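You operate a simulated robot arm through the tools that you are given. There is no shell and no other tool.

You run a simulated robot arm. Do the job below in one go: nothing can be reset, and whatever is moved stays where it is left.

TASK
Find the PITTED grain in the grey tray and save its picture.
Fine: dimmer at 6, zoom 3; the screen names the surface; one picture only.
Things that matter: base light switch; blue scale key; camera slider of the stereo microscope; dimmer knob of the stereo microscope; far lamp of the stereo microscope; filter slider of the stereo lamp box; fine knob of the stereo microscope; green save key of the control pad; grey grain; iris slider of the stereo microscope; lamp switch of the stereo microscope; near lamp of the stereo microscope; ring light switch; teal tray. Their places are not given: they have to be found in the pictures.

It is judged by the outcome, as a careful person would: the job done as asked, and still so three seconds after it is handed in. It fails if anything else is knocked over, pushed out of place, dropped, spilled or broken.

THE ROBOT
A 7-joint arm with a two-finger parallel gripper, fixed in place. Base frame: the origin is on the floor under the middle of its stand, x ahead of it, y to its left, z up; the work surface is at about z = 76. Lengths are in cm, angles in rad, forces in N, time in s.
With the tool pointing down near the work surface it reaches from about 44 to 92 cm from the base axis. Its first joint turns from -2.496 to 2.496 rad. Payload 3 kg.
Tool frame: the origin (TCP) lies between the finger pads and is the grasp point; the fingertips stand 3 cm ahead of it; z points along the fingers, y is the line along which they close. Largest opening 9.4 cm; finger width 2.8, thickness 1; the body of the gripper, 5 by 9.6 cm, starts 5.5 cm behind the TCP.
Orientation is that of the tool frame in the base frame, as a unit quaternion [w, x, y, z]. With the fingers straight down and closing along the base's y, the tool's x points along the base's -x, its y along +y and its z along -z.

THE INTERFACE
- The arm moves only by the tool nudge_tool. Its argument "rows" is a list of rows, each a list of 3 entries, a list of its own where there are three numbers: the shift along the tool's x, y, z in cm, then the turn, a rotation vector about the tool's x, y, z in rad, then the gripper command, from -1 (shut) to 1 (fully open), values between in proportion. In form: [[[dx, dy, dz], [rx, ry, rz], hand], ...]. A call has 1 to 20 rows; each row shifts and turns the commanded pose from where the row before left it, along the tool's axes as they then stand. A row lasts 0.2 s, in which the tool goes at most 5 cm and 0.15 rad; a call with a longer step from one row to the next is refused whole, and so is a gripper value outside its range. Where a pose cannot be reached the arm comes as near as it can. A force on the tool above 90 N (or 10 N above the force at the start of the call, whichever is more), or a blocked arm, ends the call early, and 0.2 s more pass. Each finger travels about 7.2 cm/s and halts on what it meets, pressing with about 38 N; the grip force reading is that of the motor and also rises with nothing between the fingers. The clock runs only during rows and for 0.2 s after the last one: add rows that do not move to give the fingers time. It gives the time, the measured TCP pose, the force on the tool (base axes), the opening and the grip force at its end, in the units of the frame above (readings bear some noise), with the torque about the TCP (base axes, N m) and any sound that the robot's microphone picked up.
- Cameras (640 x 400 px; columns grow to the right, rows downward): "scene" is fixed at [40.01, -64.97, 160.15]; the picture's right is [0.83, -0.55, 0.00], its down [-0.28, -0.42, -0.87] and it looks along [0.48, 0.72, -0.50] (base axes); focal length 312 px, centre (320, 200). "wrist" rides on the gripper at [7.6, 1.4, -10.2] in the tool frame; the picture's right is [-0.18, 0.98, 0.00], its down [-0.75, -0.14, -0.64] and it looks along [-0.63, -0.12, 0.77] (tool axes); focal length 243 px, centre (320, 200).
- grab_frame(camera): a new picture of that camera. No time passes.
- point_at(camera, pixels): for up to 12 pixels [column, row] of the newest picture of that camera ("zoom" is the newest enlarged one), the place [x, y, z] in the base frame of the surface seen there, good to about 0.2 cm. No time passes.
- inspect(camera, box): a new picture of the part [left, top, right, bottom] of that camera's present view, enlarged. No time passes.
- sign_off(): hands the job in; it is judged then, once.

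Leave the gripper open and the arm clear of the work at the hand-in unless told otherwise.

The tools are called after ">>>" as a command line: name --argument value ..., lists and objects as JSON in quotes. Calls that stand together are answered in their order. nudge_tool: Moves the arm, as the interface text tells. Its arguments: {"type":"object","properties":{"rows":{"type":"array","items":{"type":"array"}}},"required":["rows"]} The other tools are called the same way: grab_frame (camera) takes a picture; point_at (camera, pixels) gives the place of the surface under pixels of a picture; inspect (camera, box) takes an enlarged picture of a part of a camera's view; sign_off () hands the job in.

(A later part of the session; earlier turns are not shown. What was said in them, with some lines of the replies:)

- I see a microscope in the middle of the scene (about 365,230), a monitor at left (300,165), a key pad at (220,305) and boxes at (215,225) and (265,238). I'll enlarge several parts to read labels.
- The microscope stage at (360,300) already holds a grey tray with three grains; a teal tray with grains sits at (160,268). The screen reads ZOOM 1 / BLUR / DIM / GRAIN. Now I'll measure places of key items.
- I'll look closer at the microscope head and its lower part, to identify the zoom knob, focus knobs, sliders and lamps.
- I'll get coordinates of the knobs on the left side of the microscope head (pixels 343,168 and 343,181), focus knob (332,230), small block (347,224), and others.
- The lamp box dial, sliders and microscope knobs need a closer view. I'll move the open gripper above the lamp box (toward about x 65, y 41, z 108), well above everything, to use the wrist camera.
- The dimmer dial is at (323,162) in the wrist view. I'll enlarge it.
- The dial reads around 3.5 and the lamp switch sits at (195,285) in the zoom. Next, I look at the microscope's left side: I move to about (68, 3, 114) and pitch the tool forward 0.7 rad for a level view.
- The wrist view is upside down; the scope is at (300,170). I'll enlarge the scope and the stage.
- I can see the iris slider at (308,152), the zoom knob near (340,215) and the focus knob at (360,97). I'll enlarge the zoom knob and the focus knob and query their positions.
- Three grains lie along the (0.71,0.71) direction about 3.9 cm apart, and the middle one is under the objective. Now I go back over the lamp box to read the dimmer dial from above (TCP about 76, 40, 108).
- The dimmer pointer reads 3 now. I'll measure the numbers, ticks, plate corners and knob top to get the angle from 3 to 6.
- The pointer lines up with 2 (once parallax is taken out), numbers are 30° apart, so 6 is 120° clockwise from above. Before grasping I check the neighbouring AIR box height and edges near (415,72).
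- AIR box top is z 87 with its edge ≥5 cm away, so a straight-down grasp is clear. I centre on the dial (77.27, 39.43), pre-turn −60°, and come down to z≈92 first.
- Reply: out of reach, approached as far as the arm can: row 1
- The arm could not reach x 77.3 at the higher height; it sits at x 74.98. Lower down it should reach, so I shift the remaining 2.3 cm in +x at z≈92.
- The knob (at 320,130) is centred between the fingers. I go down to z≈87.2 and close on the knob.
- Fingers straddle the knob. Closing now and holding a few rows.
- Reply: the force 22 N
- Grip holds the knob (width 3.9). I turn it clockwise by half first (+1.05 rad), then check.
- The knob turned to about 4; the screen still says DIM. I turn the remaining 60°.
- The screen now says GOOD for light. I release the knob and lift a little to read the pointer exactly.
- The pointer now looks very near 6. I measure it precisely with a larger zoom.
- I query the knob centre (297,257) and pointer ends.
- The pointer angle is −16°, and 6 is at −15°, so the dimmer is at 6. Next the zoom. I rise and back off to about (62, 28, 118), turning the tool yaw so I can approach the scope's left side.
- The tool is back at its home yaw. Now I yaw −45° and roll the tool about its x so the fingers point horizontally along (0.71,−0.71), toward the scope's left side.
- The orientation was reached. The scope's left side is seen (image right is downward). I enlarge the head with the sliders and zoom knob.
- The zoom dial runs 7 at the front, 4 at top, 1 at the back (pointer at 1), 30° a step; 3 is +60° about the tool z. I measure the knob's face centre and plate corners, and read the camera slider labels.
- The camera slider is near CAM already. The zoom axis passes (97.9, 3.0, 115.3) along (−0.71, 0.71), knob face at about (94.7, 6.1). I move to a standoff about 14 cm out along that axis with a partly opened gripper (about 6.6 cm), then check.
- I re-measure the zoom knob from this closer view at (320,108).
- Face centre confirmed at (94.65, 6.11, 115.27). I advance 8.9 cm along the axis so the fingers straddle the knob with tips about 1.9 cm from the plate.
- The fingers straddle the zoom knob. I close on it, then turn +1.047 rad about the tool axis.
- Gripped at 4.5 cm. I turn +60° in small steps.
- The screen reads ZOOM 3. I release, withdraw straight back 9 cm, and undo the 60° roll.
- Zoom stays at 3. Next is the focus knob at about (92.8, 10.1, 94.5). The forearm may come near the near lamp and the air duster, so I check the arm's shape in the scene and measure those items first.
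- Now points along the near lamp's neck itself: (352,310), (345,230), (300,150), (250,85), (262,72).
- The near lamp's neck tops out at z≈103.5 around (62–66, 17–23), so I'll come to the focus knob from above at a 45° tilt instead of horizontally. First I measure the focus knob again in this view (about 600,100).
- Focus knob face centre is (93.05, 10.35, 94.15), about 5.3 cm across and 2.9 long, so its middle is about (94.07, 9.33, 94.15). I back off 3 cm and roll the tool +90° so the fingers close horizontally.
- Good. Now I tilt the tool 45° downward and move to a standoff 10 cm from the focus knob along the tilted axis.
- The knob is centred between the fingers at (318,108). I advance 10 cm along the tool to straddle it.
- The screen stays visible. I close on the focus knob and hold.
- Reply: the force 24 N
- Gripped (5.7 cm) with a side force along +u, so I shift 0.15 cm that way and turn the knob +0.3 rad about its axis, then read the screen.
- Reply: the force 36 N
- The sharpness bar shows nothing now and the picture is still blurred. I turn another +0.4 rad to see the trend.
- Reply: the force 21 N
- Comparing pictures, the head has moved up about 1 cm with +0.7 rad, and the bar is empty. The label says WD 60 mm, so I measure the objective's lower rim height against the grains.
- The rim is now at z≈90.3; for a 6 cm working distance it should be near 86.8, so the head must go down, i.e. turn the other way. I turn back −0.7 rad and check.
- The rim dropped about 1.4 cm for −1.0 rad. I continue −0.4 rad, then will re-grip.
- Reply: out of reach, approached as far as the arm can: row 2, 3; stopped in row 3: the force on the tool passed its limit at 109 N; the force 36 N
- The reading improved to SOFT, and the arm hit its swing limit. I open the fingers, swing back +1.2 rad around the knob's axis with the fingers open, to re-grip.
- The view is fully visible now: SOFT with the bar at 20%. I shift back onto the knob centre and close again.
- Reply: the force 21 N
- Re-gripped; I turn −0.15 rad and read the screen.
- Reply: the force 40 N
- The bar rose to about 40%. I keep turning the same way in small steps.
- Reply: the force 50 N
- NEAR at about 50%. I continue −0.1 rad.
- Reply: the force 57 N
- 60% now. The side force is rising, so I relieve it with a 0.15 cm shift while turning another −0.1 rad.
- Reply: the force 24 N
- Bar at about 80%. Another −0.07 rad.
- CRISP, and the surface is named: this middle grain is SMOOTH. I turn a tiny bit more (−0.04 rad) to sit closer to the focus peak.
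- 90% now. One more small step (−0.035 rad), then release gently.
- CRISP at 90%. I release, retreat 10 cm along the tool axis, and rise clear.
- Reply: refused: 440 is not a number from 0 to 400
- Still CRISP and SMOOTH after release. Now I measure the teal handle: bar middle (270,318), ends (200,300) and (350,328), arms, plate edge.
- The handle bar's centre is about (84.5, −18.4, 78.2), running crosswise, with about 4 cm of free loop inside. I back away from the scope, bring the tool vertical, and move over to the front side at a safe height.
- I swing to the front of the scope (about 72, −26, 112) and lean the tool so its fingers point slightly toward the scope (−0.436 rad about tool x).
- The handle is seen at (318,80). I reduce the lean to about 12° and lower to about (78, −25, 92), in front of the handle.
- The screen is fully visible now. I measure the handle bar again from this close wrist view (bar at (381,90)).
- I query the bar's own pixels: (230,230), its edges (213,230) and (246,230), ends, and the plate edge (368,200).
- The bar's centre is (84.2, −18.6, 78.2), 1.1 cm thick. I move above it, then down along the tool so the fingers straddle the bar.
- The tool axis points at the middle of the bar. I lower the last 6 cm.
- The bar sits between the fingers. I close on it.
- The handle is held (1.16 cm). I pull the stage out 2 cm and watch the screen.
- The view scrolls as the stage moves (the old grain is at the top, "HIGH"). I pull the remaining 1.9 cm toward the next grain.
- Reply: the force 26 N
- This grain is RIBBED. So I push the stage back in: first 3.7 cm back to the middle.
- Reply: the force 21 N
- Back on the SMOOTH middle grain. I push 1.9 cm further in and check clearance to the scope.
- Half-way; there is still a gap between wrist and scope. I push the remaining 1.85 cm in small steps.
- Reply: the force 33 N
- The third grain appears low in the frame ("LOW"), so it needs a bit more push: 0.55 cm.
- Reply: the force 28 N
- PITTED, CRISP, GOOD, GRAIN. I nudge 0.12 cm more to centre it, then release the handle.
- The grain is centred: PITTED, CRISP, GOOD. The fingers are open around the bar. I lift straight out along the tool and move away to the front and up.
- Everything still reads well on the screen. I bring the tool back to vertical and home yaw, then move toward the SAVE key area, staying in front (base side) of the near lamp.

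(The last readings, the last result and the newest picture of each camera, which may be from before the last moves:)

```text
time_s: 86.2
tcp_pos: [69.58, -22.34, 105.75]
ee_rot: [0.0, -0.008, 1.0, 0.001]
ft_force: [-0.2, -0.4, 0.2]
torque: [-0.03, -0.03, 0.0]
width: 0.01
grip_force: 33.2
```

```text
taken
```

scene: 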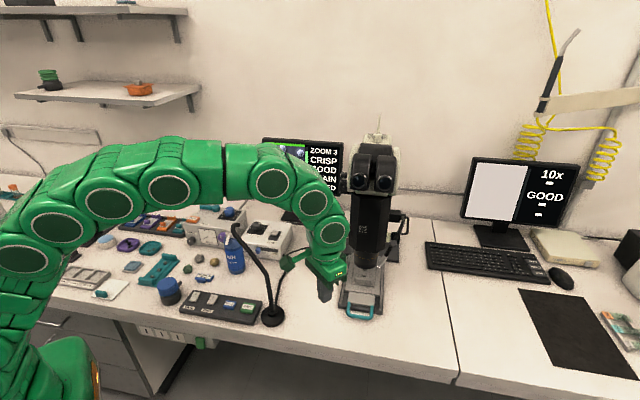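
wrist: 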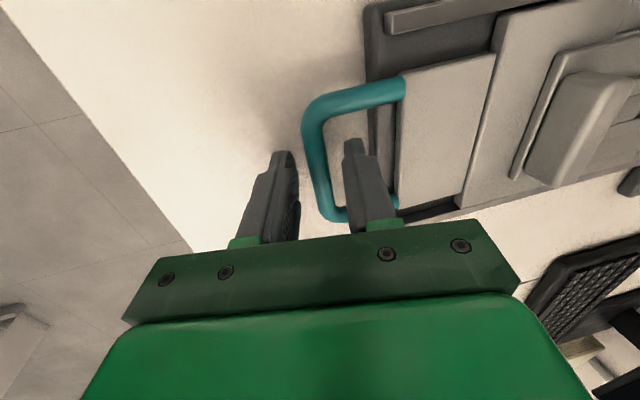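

I move to about (48, −2, 108) above the front of the control pad to view it.

>>> nudge_tool --rows '[[[3.08, 2.9, -0.33], [0, 0, 0], -1], [[3.08, 2.9, -0.33], [0, 0, 0], -1], [[3.08, 2.9, -0.33], [0, 0, 0], -1], [[3.08, 2.9, -0.33], [0, 0, 0], -1], [[3.08, 2.9, -0.33], [0, 0, 0], -1], [[3.08, 2.9, -0.33], [0, 0, 0], -1], [[3.08, 2.9, -0.33], [0, 0, 0], -1], [[0, 0, 0], [0, 0, 0], -1]]'

>>> grab_frame --camera "scene"

>>> grab_frame --camera "wrist"

```text
time_s: 88.0
tcp_pos: [47.71, -2.43, 108.11]
ee_rot: [-0.001, -0.007, 1.0, 0.001]
ft_force: [-0.3, 0.5, 0.3]
torque: [-0.02, -0.01, 0.01]
width: 0.02
grip_force: 32.9
```

```text
taken
```

scene: 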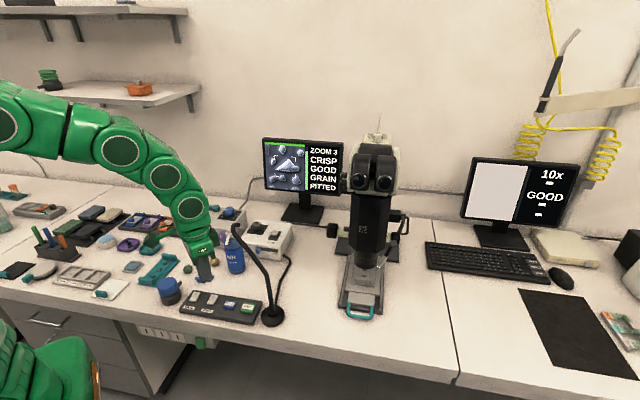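

```text
taken
```

wrist: 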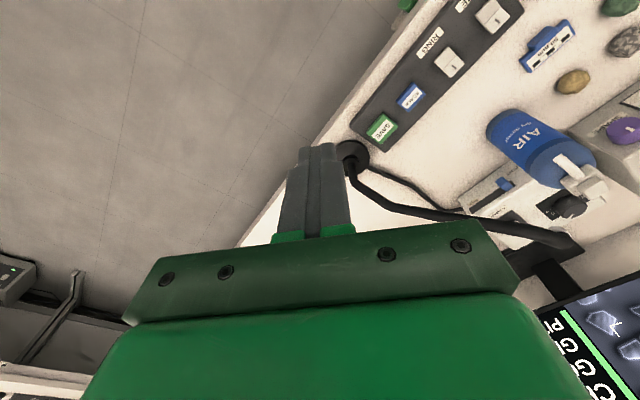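

The screen reads ZOOM 3 / CRISP / GOOD / GRAIN / PITTED. SAVE key is at (380,128) in the wrist view; I measure it.

>>> inspect --camera "wrist" --box '[330, 60, 450, 160]'

>>> point_at --camera "zoom" --pixels '[[253, 270], [225, 290], [290, 275], [255, 230], [240, 310], [390, 140], [310, 340], [130, 360], [340, 200]]'

```text
4.00 times, centred on (390, 110) of wrist
```

zoom: 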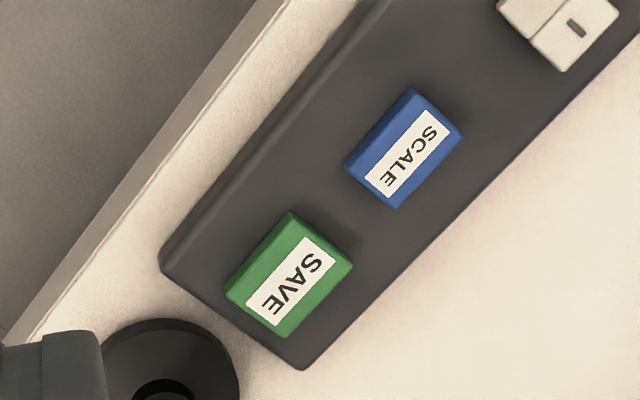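

```text
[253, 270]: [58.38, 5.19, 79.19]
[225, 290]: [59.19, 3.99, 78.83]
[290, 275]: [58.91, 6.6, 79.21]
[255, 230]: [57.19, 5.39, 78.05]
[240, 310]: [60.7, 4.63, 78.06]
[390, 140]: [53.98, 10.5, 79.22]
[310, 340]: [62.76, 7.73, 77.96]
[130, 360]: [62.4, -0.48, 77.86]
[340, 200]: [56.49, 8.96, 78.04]
```

SAVE key's top centre is (58.9, 6.5, 79.2). With fingers closed I move above it with a slight pitch (hand leaning away from the near lamp's neck), to 10 cm above.

>>> nudge_tool --rows '[[[-2.6, 2.97, 0], [0, 0, 0], -1], [[-2.6, 2.97, 0], [0, 0, 0], -1], [[-2.6, 2.97, 0], [0, 0, 0], -1], [[0, 0, 0], [0, -0.15, 0], -1], [[0.23, 0, 4.0], [0, 0, 0], -1], [[0.23, 0, 4.0], [0, 0, 0], -1], [[0.23, 0, 4.0], [0, 0, 0], -1], [[0.23, 0, 4.0], [0, 0, 0], -1], [[0, 0, 0], [0, 0, 0], -1]]'

>>> grab_frame --camera "scene"

>>> grab_frame --camera "wrist"

>>> inspect --camera "scene" --box '[160, 200, 310, 340]'

```text
time_s: 90.0
tcp_pos: [56.95, 6.79, 92.2]
ee_rot: [0.074, -0.007, 0.997, 0.001]
ft_force: [0.5, -0.4, 0.0]
torque: [-0.01, -0.01, -0.01]
width: 0.0
grip_force: 32.8
```

```text
taken
```

scene: 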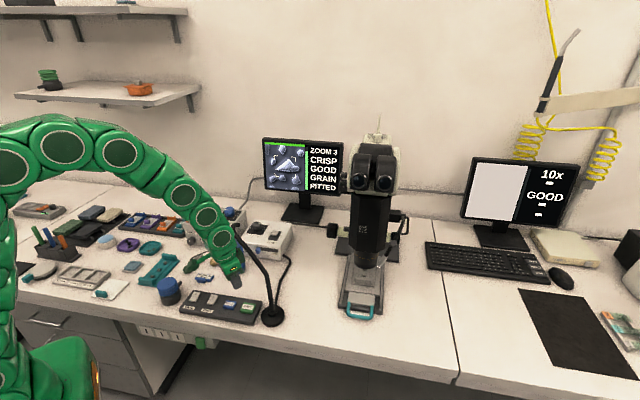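

```text
taken
```

wrist: 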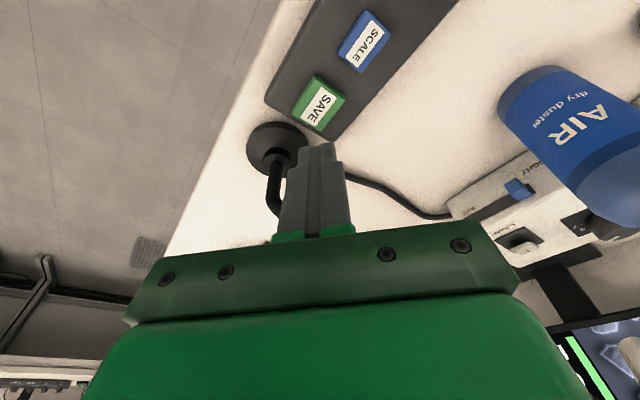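

```text
2.86 times, centred on (235, 270) of scene
```

zoom: 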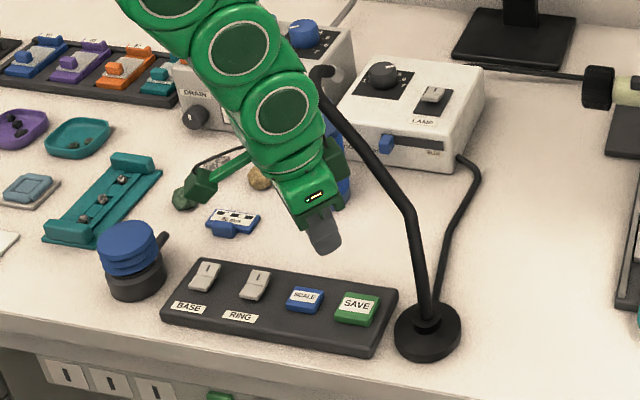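

I line up (−0.25 in y, +0.5 in x) and come down to about 1 cm above the key.

>>> nudge_tool --rows '[[[-0.25, -0.15, 3], [0, 0, 0], -1], [[-0.25, -0.12, 3], [0, 0, 0], -1], [[0, 0, 2.6], [0, 0, 0], -1], [[0, 0, 0], [0, 0, 0], -1]]'

>>> grab_frame --camera "wrist"

>>> inspect --camera "scene" --box '[200, 250, 290, 340]'

```text
time_s: 91.0
tcp_pos: [58.67, 6.51, 83.83]
ee_rot: [0.073, -0.006, 0.997, 0.002]
ft_force: [-0.5, 0.5, 0.3]
torque: [0.0, -0.03, 0.03]
width: 0.01
grip_force: 33.4
```

```text
taken
```

wrist: 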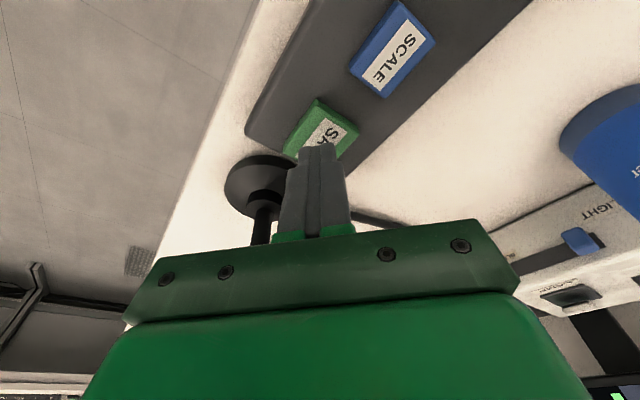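

```text
4.44 times, centred on (245, 295) of scene
```

zoom: 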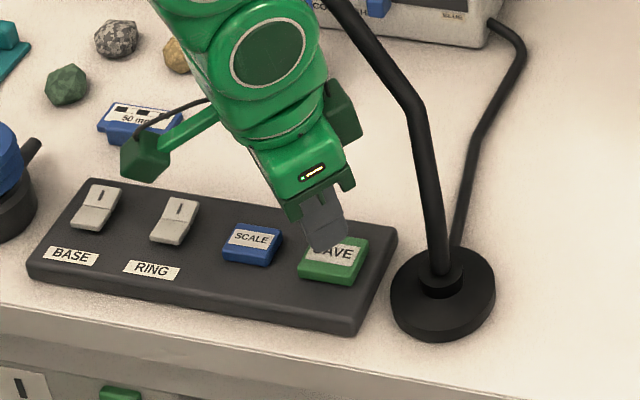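

The tip is right over SAVE. A last check of the screen before pressing, then I come down 1.3 cm to just about touch.

>>> inspect --camera "scene" --box '[250, 130, 350, 200]'

>>> nudge_tool --rows '[[[0, 0, 0.9], [0, 0, 0], -1], [[0, 0, 0.4], [0, 0, 0], -1], [[0, 0, 0], [0, 0, 0], -1]]'

>>> inspect --camera "scene" --box '[200, 250, 290, 340]'

```text
5.71 times, centred on (300, 165) of scene
```

zoom: 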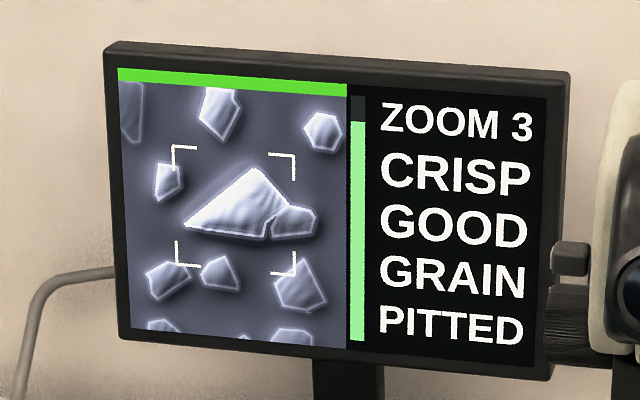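

```text
time_s: 91.8
tcp_pos: [58.84, 6.48, 82.53]
ee_rot: [0.075, -0.007, 0.997, 0.001]
ft_force: [-0.9, 0.4, -0.6]
torque: [-0.03, 0.0, 0.01]
width: 0.0
grip_force: 33.5
```

```text
4.44 times, centred on (245, 295) of scene
```

zoom: 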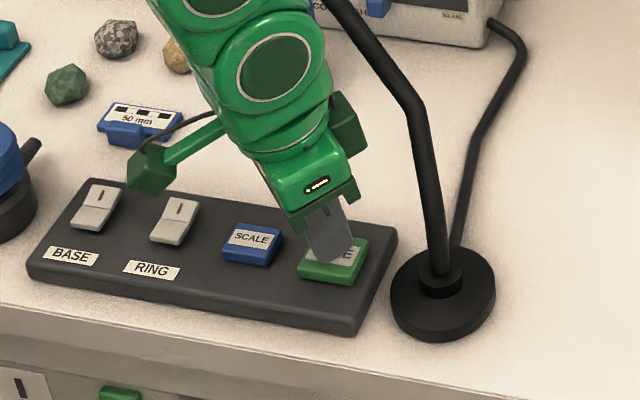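

Screen is right and there is no contact yet. I press down in small steps once (total 0.5 cm), reading force, sound and screen.

>>> nudge_tool --rows '[[[0, 0, 0.2], [0, 0, 0], -1], [[0, 0, 0.15], [0, 0, 0], -1], [[0, 0, 0.15], [0, 0, 0], -1], [[0, 0, 0], [0, 0, 0], -1]]'

>>> inspect --camera "scene" --box '[250, 130, 350, 200]'

```text
time_s: 92.8
tcp_pos: [58.9, 6.53, 82.07]
ee_rot: [0.075, -0.007, 0.997, 0.001]
ft_force: [1.0, -0.4, 1.8]
torque: [0.0, 0.0, 0.0]
width: 0.02
grip_force: 33.1
heard: click
```

```text
5.71 times, centred on (300, 165) of scene
```

zoom: 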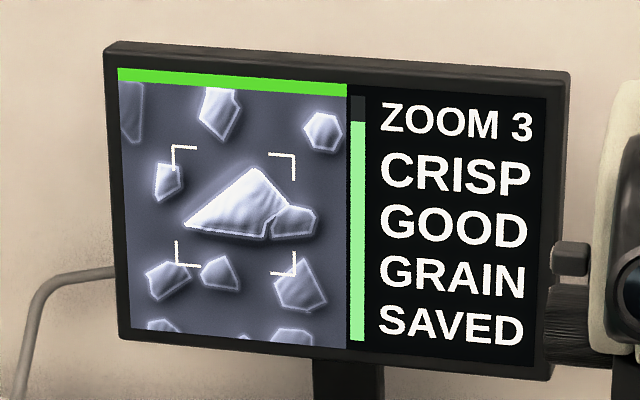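

A click was heard and the screen says SAVED. I lift straight off the key (one press only) and move up, away from the lamp; then open the gripper.

>>> nudge_tool --rows '[[[0, 0, -2], [0, 0, 0], -1], [[0, 0, -3], [0, 0, 0], -1], [[0, 0, -4], [0, 0, 0], -1], [[0, 0, -4], [0, 0, 0], -1], [[0, 0, -4], [0, 0, 0], -1], [[0, 0, -4], [0, 0, 0], -1], [[0, 0, -4], [0, 0, 0], 0], [[0, 0, 0], [0, 0, 0], 1], [[0, 0, 0], [0, 0, 0], 1], [[0, 0, 0], [0, 0, 0], 1]]'

>>> grab_frame --camera "scene"

>>> inspect --camera "scene" --box '[250, 130, 350, 200]'

>>> inspect --camera "scene" --box '[160, 200, 310, 340]'

>>> inspect --camera "scene" --box '[320, 110, 430, 340]'

```text
time_s: 95.0
tcp_pos: [55.32, 6.32, 106.81]
ee_rot: [0.075, -0.007, 0.997, 0.001]
ft_force: [-0.6, 1.2, -0.3]
torque: [-0.03, 0.01, 0.01]
width: 9.39
grip_force: 0.0
```

```text
taken
```

scene: 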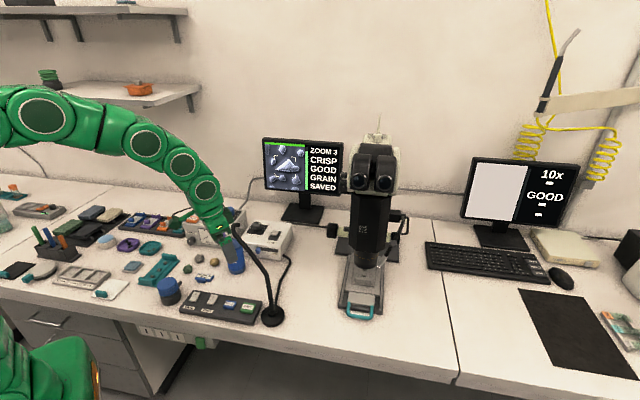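

```text
5.71 times, centred on (300, 165) of scene
```

zoom: 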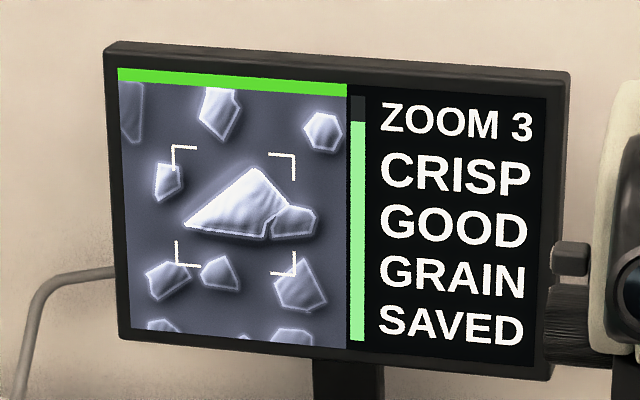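

```text
2.86 times, centred on (235, 270) of scene
```

zoom: 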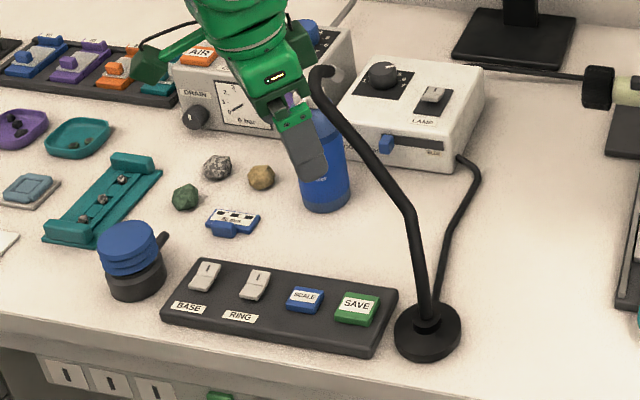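

```text
1.74 times, centred on (375, 225) of scene
```

zoom: 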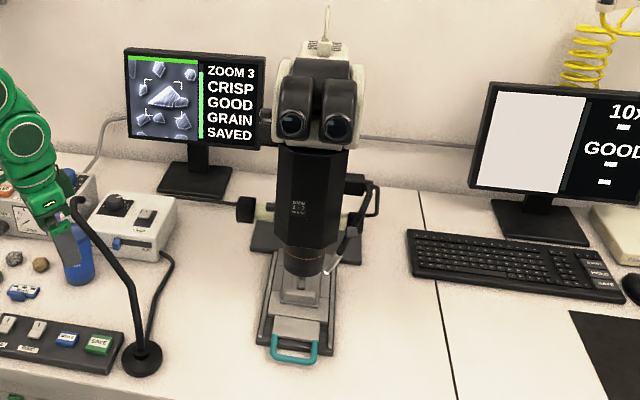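

The picture is SAVED and everything stands as before. I raise the arm well clear, back near its start position with the gripper open.

>>> nudge_tool --rows '[[[0, 0, -4], [0, 0, 0], 1], [[0, 0, -4], [0, 0.075, 0], 1], [[0, 0, -4], [0, 0.075, 0], 1], [[0, 1.5, -4], [0, 0, 0], 1], [[0, 1.5, -4], [0, 0, 0], 1], [[0.5, 3, -2], [0, 0, 0], 1], [[0.5, 3, 0], [0, 0, 0], 1], [[0, 0, 0], [0, 0, 0], 1], [[0, 0, 0], [0, 0, 0], 1]]'

>>> grab_frame --camera "scene"

>>> inspect --camera "scene" --box '[225, 130, 355, 260]'

```text
time_s: 97.0
tcp_pos: [52.39, 15.46, 128.45]
ee_rot: [-0.001, -0.006, 1.0, 0.001]
ft_force: [-0.2, 0.7, 0.2]
torque: [-0.02, 0.03, -0.02]
width: 9.39
grip_force: 0.0
```

```text
taken
```

scene: 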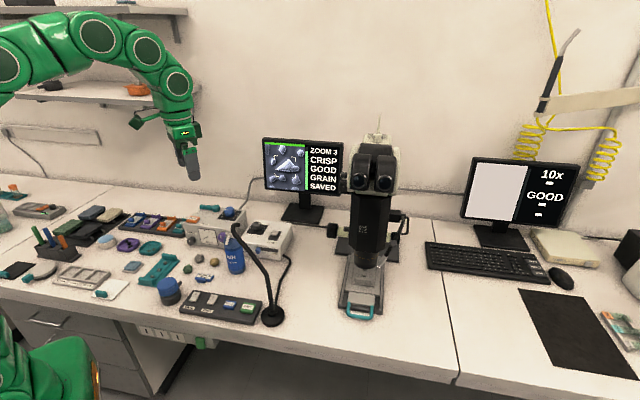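

```text
3.08 times, centred on (290, 195) of scene
```

zoom: 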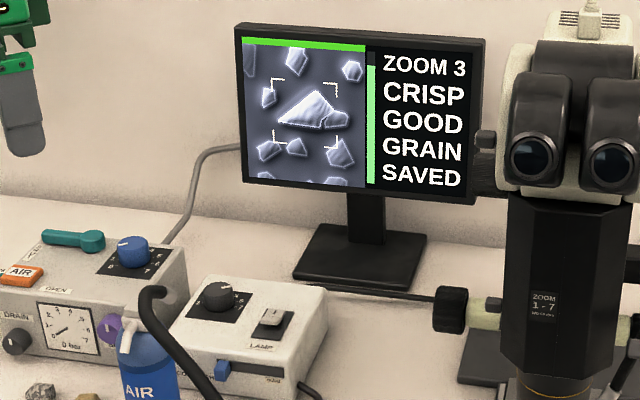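

The screen shows ZOOM 3 / CRISP / GOOD / GRAIN / SAVED, the dimmer stands at 6, nothing else has moved, the gripper is open and the arm is clear. I hand the job in.

>>> sign_off

```text
The job is handed in.
```

I found the PITTED grain in the grey tray and saved one picture of it. The other two grains in the tray are SMOOTH (middle) and RIBBED (back).

- **Settings:** The dimmer is at 6 and the zoom at 3. When I pressed save, the screen read CRISP, GOOD, GRAIN and PITTED.
- **Saving:** I pressed the green key once. It clicked, and the screen changed to SAVED.
- **Stage:** It is still pushed in, with the pitted grain (the front one) under the lens.
- **Focus knob:** While I was focusing, the arm reached its limit and one call stopped on a force of 109 N. Nothing looked moved or damaged, and focusing went normally after I re-gripped.
- **At hand-in:** Nothing else was knocked or moved, as far as the pictures show. The gripper is open and the arm is clear of the work.
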